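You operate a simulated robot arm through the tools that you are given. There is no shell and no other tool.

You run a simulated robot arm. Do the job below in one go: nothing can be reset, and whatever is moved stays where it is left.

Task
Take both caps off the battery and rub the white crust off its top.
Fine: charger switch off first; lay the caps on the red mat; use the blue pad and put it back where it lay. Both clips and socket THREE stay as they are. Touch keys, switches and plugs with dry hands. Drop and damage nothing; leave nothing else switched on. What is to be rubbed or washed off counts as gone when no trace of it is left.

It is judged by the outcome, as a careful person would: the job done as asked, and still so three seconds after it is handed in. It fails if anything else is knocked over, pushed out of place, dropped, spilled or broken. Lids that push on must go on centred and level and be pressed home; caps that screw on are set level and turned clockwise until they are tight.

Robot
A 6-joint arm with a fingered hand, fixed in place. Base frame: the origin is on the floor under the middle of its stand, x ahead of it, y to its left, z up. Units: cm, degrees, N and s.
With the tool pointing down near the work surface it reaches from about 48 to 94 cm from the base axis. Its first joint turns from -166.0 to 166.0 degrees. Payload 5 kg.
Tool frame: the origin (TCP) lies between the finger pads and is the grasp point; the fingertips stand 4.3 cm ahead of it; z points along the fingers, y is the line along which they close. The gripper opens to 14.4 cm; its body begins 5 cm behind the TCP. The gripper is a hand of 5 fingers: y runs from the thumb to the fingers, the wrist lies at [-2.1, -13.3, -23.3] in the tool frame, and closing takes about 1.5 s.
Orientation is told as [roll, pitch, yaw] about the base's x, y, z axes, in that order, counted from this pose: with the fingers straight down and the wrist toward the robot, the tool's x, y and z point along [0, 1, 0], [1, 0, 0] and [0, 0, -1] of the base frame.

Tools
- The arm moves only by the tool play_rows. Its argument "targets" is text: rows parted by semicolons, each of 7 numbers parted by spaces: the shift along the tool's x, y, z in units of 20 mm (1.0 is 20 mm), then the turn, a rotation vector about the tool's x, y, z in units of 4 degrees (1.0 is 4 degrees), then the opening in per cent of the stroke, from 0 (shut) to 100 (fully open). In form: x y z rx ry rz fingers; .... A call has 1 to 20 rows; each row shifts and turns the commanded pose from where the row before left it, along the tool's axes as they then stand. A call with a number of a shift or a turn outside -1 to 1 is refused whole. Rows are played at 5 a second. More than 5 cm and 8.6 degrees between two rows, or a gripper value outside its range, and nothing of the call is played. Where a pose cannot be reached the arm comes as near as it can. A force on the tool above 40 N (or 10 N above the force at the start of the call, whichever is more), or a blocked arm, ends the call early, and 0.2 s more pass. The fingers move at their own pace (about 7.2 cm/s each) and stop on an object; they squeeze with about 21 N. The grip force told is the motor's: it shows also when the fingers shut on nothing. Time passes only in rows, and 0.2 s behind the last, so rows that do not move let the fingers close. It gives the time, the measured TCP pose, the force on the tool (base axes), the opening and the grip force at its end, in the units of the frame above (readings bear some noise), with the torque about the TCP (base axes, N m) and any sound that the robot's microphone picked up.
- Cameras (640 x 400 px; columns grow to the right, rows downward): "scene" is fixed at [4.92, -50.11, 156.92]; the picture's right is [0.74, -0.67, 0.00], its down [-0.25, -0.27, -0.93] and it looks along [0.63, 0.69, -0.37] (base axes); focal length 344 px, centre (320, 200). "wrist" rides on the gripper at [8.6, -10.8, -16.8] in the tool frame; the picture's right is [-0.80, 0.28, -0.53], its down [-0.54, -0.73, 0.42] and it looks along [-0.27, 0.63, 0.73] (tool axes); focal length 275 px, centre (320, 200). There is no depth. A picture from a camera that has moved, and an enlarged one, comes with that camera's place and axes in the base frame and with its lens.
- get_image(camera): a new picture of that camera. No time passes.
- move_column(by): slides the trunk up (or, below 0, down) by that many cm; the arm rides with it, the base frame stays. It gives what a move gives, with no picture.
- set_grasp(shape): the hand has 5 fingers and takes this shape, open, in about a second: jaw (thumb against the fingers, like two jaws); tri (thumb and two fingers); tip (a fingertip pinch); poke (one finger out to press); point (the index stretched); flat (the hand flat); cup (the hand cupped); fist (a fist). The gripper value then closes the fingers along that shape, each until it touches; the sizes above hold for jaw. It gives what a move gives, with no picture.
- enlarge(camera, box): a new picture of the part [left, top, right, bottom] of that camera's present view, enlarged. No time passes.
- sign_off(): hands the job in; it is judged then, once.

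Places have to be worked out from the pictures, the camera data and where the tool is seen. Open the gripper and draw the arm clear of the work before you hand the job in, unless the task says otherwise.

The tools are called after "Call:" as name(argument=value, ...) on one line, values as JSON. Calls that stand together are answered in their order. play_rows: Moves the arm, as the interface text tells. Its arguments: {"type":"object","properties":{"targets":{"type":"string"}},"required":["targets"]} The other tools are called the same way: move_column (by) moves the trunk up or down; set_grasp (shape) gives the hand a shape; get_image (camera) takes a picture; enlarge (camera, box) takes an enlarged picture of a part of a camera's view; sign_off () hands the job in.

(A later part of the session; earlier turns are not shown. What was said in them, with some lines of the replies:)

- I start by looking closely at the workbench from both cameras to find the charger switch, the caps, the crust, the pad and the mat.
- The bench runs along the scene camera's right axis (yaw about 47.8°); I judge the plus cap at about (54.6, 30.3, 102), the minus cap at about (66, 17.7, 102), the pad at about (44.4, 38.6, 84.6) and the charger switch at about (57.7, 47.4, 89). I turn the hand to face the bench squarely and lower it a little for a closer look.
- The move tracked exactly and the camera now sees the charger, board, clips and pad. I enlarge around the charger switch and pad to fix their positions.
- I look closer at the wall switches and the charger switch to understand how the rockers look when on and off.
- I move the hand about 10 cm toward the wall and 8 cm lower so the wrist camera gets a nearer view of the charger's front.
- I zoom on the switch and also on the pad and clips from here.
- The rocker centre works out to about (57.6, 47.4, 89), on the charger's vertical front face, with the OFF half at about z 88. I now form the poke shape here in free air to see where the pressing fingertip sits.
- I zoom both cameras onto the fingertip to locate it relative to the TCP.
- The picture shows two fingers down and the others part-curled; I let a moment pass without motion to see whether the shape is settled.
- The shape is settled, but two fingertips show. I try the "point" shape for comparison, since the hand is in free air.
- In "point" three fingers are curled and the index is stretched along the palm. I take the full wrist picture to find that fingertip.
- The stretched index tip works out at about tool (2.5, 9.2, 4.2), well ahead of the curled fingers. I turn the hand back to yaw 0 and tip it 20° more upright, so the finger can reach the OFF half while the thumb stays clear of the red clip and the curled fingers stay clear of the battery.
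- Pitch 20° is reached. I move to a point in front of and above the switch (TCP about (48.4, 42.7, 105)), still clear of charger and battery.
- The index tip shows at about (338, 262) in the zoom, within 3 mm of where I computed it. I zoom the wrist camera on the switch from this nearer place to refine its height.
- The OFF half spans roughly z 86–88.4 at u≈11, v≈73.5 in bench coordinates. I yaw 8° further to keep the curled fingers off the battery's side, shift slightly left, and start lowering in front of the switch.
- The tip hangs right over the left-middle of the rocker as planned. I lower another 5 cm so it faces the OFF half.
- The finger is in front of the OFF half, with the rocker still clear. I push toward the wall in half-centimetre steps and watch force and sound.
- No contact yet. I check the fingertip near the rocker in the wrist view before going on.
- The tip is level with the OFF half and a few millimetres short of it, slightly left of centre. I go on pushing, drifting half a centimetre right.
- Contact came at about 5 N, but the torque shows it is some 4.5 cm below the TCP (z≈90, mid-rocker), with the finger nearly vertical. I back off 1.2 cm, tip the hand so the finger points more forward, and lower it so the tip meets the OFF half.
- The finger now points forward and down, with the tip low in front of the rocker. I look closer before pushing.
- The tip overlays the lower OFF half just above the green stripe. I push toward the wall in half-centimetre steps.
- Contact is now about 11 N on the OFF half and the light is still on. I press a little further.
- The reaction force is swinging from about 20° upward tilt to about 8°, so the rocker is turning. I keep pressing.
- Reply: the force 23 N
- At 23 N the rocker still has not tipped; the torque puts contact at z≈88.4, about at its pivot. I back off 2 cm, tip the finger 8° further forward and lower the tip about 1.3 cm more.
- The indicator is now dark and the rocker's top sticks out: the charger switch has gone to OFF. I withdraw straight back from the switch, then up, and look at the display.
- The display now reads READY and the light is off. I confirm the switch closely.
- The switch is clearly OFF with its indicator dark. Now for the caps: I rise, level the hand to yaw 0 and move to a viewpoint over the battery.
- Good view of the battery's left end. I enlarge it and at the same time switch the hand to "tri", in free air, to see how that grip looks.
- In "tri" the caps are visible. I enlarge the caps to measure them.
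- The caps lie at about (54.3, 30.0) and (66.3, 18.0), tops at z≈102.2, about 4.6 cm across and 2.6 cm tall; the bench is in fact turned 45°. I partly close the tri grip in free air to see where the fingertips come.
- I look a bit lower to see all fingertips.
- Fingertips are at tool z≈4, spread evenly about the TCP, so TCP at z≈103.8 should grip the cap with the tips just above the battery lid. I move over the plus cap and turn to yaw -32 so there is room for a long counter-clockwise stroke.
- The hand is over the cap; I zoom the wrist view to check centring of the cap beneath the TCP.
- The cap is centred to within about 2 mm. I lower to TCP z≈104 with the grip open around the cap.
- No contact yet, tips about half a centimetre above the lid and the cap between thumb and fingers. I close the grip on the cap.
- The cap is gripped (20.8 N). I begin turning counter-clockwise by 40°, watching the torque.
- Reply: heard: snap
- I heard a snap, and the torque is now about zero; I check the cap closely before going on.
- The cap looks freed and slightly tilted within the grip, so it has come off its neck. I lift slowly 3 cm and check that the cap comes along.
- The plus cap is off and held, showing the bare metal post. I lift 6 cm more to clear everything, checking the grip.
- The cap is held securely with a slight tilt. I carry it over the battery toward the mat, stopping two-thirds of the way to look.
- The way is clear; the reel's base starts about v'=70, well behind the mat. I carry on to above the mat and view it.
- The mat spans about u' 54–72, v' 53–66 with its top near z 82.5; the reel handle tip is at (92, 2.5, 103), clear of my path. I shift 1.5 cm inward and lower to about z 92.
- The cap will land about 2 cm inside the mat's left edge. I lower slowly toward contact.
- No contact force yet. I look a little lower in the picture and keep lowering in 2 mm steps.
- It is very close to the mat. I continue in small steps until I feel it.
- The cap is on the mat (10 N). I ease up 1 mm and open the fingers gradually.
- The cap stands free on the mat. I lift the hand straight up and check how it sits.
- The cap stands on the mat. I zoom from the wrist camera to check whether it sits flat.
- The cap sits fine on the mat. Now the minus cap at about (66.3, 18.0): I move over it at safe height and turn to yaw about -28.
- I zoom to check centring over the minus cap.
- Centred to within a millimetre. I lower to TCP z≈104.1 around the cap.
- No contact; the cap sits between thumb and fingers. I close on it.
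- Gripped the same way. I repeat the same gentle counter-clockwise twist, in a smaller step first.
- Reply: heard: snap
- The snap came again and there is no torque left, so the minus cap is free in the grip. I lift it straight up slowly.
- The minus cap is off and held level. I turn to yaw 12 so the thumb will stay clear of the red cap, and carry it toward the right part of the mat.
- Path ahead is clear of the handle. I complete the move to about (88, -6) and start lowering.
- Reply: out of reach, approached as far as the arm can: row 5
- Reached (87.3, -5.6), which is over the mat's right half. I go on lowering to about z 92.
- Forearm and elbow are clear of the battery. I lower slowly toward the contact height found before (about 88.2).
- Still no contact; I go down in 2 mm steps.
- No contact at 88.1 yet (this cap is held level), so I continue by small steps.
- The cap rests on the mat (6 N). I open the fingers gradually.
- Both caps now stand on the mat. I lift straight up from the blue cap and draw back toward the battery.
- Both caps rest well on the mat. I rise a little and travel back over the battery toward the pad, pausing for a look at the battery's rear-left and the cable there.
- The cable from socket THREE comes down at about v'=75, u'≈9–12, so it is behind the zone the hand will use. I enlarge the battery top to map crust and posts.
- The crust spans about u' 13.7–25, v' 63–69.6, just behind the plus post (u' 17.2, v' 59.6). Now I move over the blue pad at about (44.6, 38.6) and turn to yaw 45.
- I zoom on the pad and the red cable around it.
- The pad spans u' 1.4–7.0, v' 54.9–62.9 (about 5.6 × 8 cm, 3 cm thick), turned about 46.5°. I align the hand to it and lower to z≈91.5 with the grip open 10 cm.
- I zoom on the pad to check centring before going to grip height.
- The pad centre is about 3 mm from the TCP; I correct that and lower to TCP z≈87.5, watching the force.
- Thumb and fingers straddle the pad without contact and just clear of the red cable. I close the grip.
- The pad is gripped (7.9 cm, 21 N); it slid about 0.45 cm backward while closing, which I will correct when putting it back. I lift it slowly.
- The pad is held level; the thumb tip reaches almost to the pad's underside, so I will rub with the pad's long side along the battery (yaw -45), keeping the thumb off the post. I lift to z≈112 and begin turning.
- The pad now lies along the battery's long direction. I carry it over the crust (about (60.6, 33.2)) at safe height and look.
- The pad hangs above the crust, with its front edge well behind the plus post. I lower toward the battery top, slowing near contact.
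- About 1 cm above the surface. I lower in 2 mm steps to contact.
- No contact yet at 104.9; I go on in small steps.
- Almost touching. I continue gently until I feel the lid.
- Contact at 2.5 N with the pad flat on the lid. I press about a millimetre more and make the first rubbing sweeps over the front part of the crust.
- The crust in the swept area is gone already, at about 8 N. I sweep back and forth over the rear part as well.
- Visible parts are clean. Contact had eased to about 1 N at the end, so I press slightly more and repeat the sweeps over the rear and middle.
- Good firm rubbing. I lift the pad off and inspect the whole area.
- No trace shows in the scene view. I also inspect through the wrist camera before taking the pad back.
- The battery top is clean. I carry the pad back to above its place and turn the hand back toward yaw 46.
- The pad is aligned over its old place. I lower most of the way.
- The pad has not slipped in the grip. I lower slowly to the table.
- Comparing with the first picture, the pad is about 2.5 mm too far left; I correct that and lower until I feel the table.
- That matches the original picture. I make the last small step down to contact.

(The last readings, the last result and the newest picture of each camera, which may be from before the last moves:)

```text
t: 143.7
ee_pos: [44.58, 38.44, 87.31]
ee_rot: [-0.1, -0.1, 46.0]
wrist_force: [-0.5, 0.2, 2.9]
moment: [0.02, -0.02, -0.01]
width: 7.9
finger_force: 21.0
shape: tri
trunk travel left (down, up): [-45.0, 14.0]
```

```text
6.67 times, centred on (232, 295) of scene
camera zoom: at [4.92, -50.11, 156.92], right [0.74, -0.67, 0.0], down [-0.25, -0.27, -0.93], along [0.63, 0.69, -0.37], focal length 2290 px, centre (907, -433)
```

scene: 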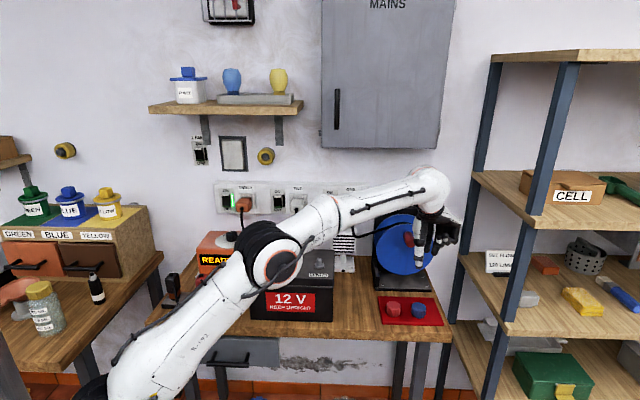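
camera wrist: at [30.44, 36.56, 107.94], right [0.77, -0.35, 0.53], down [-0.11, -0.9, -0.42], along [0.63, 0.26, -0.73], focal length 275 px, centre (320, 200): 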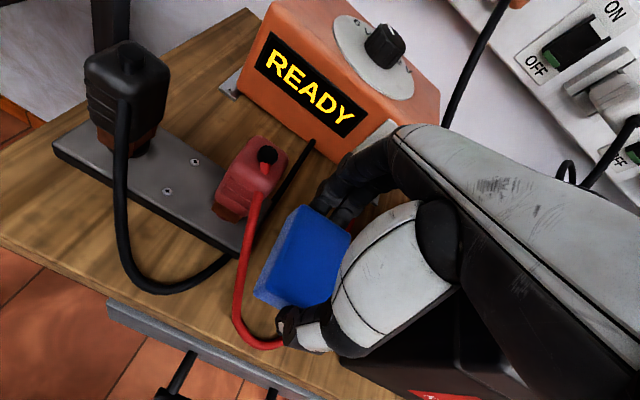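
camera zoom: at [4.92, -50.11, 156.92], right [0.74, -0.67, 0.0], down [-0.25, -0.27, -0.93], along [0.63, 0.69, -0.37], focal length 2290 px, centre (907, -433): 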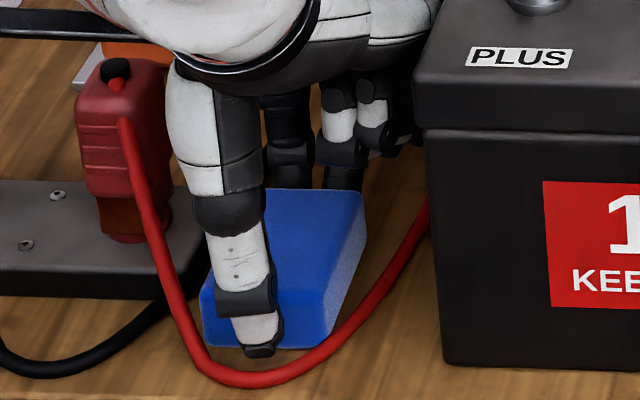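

Contact felt (3 N); the pad is about 2 mm too far forward, so I ease up, nudge it back 2 mm and set it down again, then release gradually.

Call:
play_rows(targets="0 0 -0.1 0 0 0 0;0 0.11 0 0 0 0 0;0 0 0.1 0 0 0 0;0 0 0 0 0 0 0;0 0 0 0 0 0 54;0 0 0 0 0 0 56;0 0 0 0 0 0 58;0 0 0 0 0 0 62;0 0 0 0 0 0 66;0 0 0 0 0 0 68;0 0 0 0 0 0 68")

Call:
enlarge(camera="scene", box=[200, 265, 264, 325])

Call:
get_image(camera="wrist")

```text
t: 146.1
ee_pos: [44.71, 38.51, 87.28]
ee_rot: [0.0, 0.0, 46.0]
wrist_force: [-0.6, -0.6, 0.3]
moment: [-0.01, -0.02, 0.01]
width: 9.75
finger_force: 0.0
shape: tri
trunk travel left (down, up): [-45.0, 14.0]
```

```text
6.67 times, centred on (232, 295) of scene
camera zoom: at [4.92, -50.11, 156.92], right [0.74, -0.67, 0.0], down [-0.25, -0.27, -0.93], along [0.63, 0.69, -0.37], focal length 2290 px, centre (907, -433)
```

zoom: 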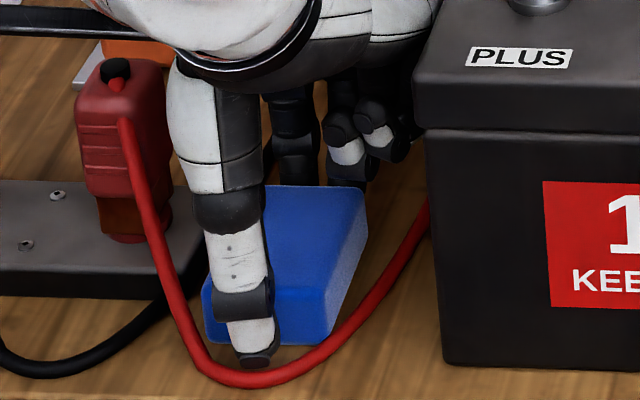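

```text
taken
camera wrist: at [30.87, 36.61, 103.99], right [0.77, -0.35, 0.53], down [-0.11, -0.9, -0.42], along [0.63, 0.26, -0.73], focal length 275 px, centre (320, 200)
```

wrist: 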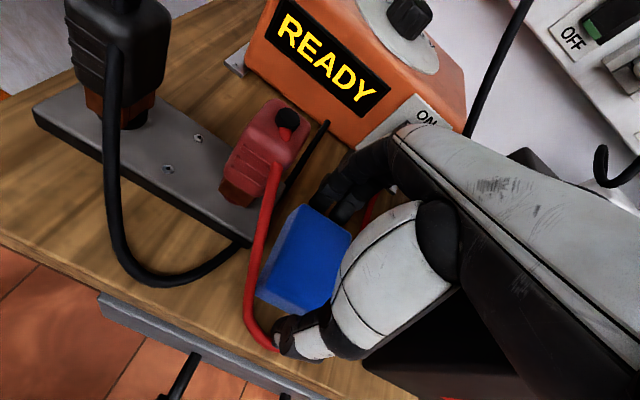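

The pad rests where it lay. I lift the hand straight up, clear of the pad and cable.

Call:
play_rows(targets="0 0 -0.3 0 0 0 68;0 0 -0.6 0 0 0 68;0 0 -1 0 0 0 68;0 0 -1 0 0 0 68;0 0 -1 0 0 0 68;0 0 -1 0 0 0 68;0 0 -1 0 0 0 68;0 0 -1 0 0 0 68;0 0 -1 0 0 0 68;0 0 -1 0 0 0 68;0 0 -1 0 0 0 68;0 0 -1 0 0 0 68;0 0 -1 0 0 0 68;0 0 -1 0 0 0 68;0 0 -1 0 0 0 68;0 0 0 0 0 0 68")

Call:
get_image(camera="scene")

Call:
get_image(camera="wrist")

Call:
enlarge(camera="scene", box=[150, 230, 310, 330])

```text
t: 149.5
ee_pos: [44.65, 38.4, 115.22]
ee_rot: [0.0, -0.1, 45.9]
wrist_force: [-0.1, -0.2, -0.5]
moment: [0.0, 0.04, 0.04]
width: 9.76
finger_force: 0.0
shape: tri
trunk travel left (down, up): [-45.0, 14.0]
```

```text
taken
```

scene: 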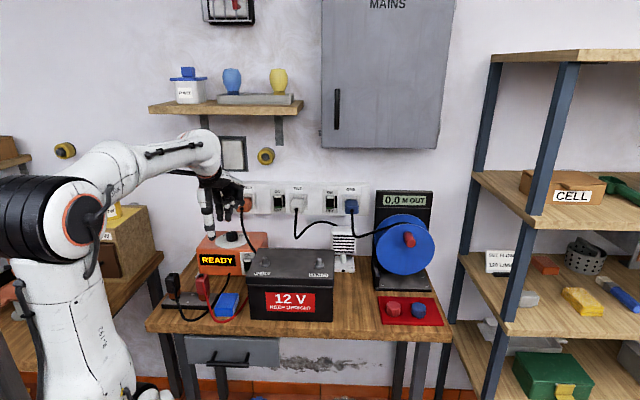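

```text
taken
camera wrist: at [30.84, 36.56, 131.92], right [0.77, -0.35, 0.53], down [-0.11, -0.9, -0.42], along [0.63, 0.26, -0.73], focal length 275 px, centre (320, 200)
```

wrist: 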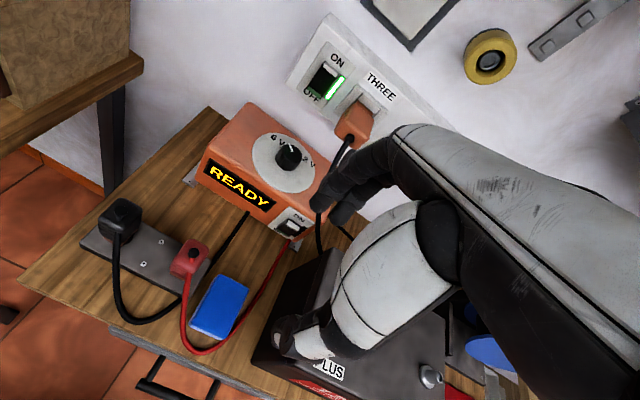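

```text
4.00 times, centred on (230, 280) of scene
camera zoom: at [4.92, -50.11, 156.92], right [0.74, -0.67, 0.0], down [-0.25, -0.27, -0.93], along [0.63, 0.69, -0.37], focal length 1374 px, centre (680, -120)
```

zoom: 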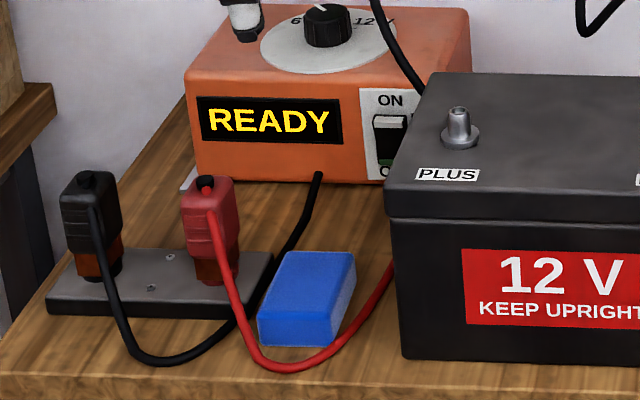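

Pad, clips, cables and charger look just as before. I draw the arm back to the earlier viewpoint at yaw 0 to inspect the battery top and the mat once more.

Call:
play_rows(targets="0 -0.3 -0.4 0 0 1 100;0 -0.3 -0.4 0 0 1 100;0 -0.3 -0.4 0 0 1 100;0 -0.3 -0.4 0 0 1 100;0 -0.3 -0.4 0 0 1 100;0 0 0 0 0 1 100;0 0 0 0 0 1 100;0 0 0 0 0 1 100;0 0 0 0 0 1 100;0 0 0 0 0 1 100;0 0 0 0 0 1 100;0 0 0 0 0 0.5 100;-0.6 0 0 0 0 0 100;-0.6 0 0 0 0 0 100;0 0 0 0 0 0 100")

Call:
get_image(camera="wrist")

Call:
enlarge(camera="wrist", box=[220, 150, 380, 250])

Call:
enlarge(camera="scene", box=[240, 235, 336, 295])

Call:
enlarge(camera="scene", box=[360, 270, 456, 330])

```text
t: 152.7
ee_pos: [42.26, 34.25, 119.0]
ee_rot: [0.0, 0.0, -0.1]
wrist_force: [-0.6, 0.8, 0.0]
moment: [0.02, -0.01, 0.0]
width: 14.38
finger_force: 0.1
shape: tri
trunk travel left (down, up): [-45.0, 14.0]
```

```text
taken
camera wrist: at [31.38, 42.83, 135.83], right [0.28, -0.8, 0.53], down [-0.73, -0.54, -0.42], along [0.63, -0.27, -0.73], focal length 275 px, centre (320, 200)
```

wrist: 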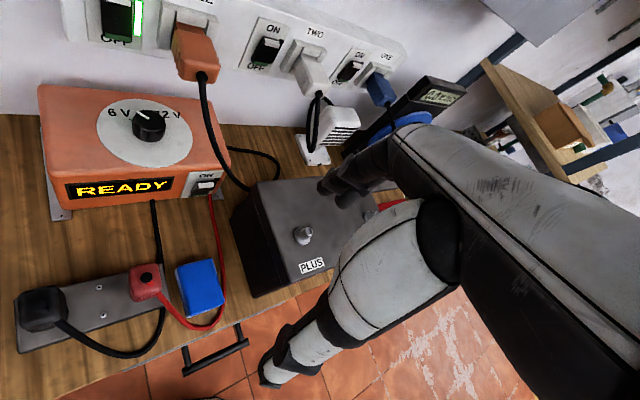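

```text
4.00 times, centred on (300, 200) of wrist
camera zoom: at [31.38, 42.83, 135.83], right [0.28, -0.8, 0.53], down [-0.73, -0.54, -0.42], along [0.63, -0.27, -0.73], focal length 1101 px, centre (400, 200)
```

zoom: 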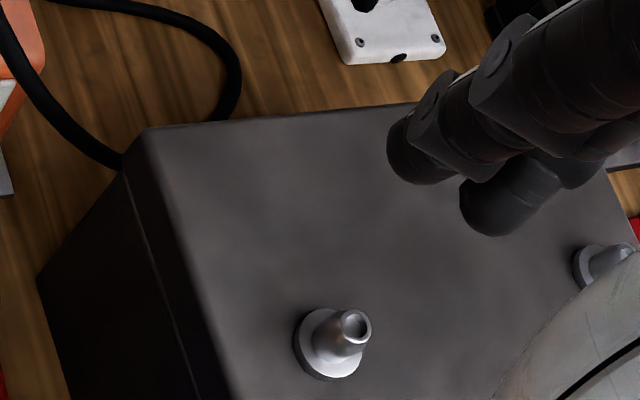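

```text
6.67 times, centred on (288, 265) of scene
camera zoom: at [4.92, -50.11, 156.92], right [0.74, -0.67, 0.0], down [-0.25, -0.27, -0.93], along [0.63, 0.69, -0.37], focal length 2290 px, centre (533, -233)
```

zoom: 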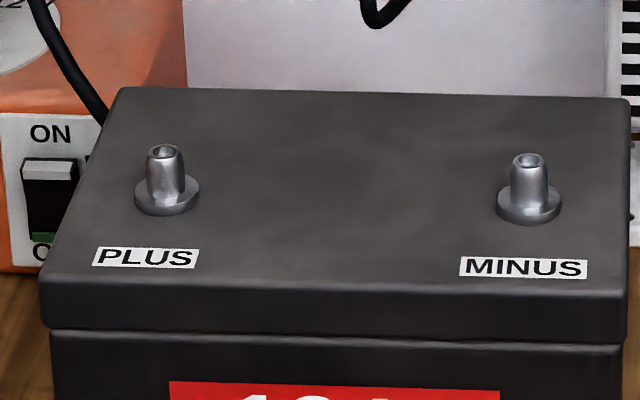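

```text
6.67 times, centred on (408, 300) of scene
camera zoom: at [4.92, -50.11, 156.92], right [0.74, -0.67, 0.0], down [-0.25, -0.27, -0.93], along [0.63, 0.69, -0.37], focal length 2290 px, centre (-267, -467)
```

zoom: 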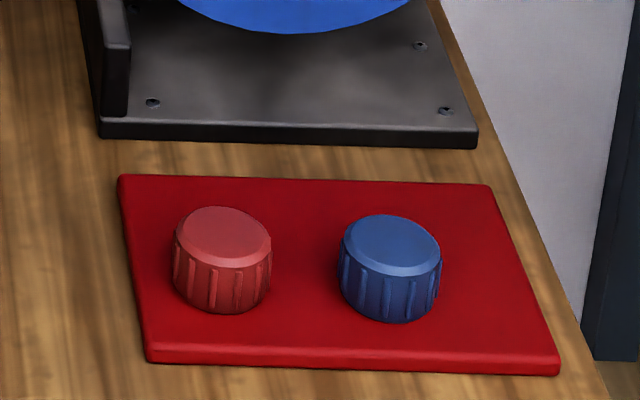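

The battery top shows no trace, both posts are bare, both caps stand on the mat, and pad, clips and socket THREE are as they were. I draw the arm back up to about its start pose with the hand open.

Call:
play_rows(targets="0 -0.6 -0.9 0 0 0 100;0 -0.6 -0.9 0 0 0 100;0 -0.6 -0.9 0 0 0 100;0 -0.6 -0.9 0 0 0 100;0 -0.6 -0.9 0 0 0 100;0 -0.6 -0.9 0 0 0 100;0 -0.6 -0.9 0 0 0 100;0 -0.6 -0.9 0 0 0 100;0 0 0 0 0 0 100")

Call:
set_grasp(shape="jaw")

Call:
get_image(camera="scene")

Call:
enlarge(camera="scene", box=[210, 180, 370, 280])

```text
t: 154.7
ee_pos: [32.83, 34.28, 133.52]
ee_rot: [0.0, -0.1, 0.0]
wrist_force: [-0.4, -0.5, 0.5]
moment: [0.01, 0.02, 0.01]
width: 14.37
finger_force: 0.0
shape: tri
trunk travel left (down, up): [-45.0, 14.0]
```

```text
t: 155.6
ee_pos: [32.84, 34.17, 133.47]
ee_rot: [0.1, 0.0, -0.1]
wrist_force: [0.5, 1.2, -0.4]
moment: [-0.02, 0.02, 0.0]
width: 14.38
finger_force: 0.1
shape: jaw
trunk travel left (down, up): [-45.0, 14.0]
```

```text
taken
```

scene: 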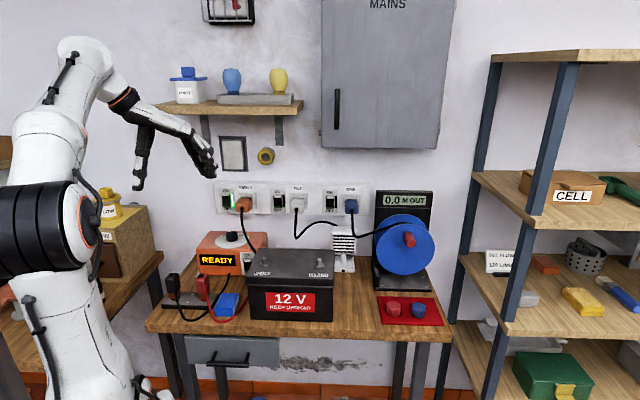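

```text
4.00 times, centred on (290, 230) of scene
camera zoom: at [4.92, -50.11, 156.92], right [0.74, -0.67, 0.0], down [-0.25, -0.27, -0.93], along [0.63, 0.69, -0.37], focal length 1374 px, centre (440, 80)
```

zoom: 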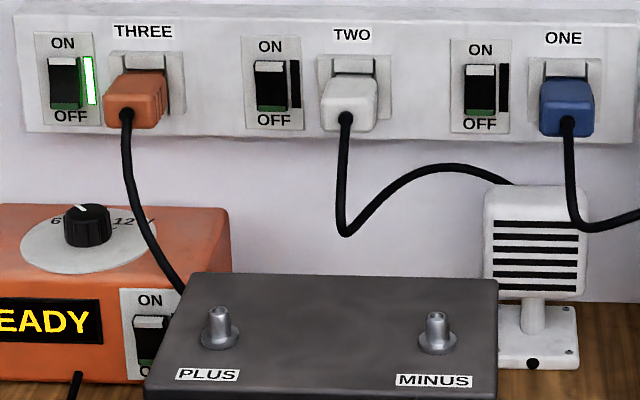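

The pictures show the job finished: the charger is off, socket THREE is still on and the other sockets are off. Both caps are on the red mat, the battery top is clean, the pad is back where it lay, and the arm is clear with the hand open. I hand the job in.

Call:
sign_off()

```text
The job is handed in.
```

Both caps are off the battery and the white crust is gone from its top. The close-up pictures from both cameras show no trace left.

- **Charger:** I switched it off first. Its light is out and the display now reads READY.
- **Caps:** Each came free with an audible snap when I twisted it. Both stand upright on the red mat, and the caps and posts look undamaged.
- **Blue pad:** It is back where it lay, within a few millimetres by the pictures.
- **Left alone:** Both clips are where they were and socket THREE is still on. The other sockets are still off. Nothing was dropped or knocked over.

The arm is drawn back with the hand open, and the job is handed in; no verdict came back.
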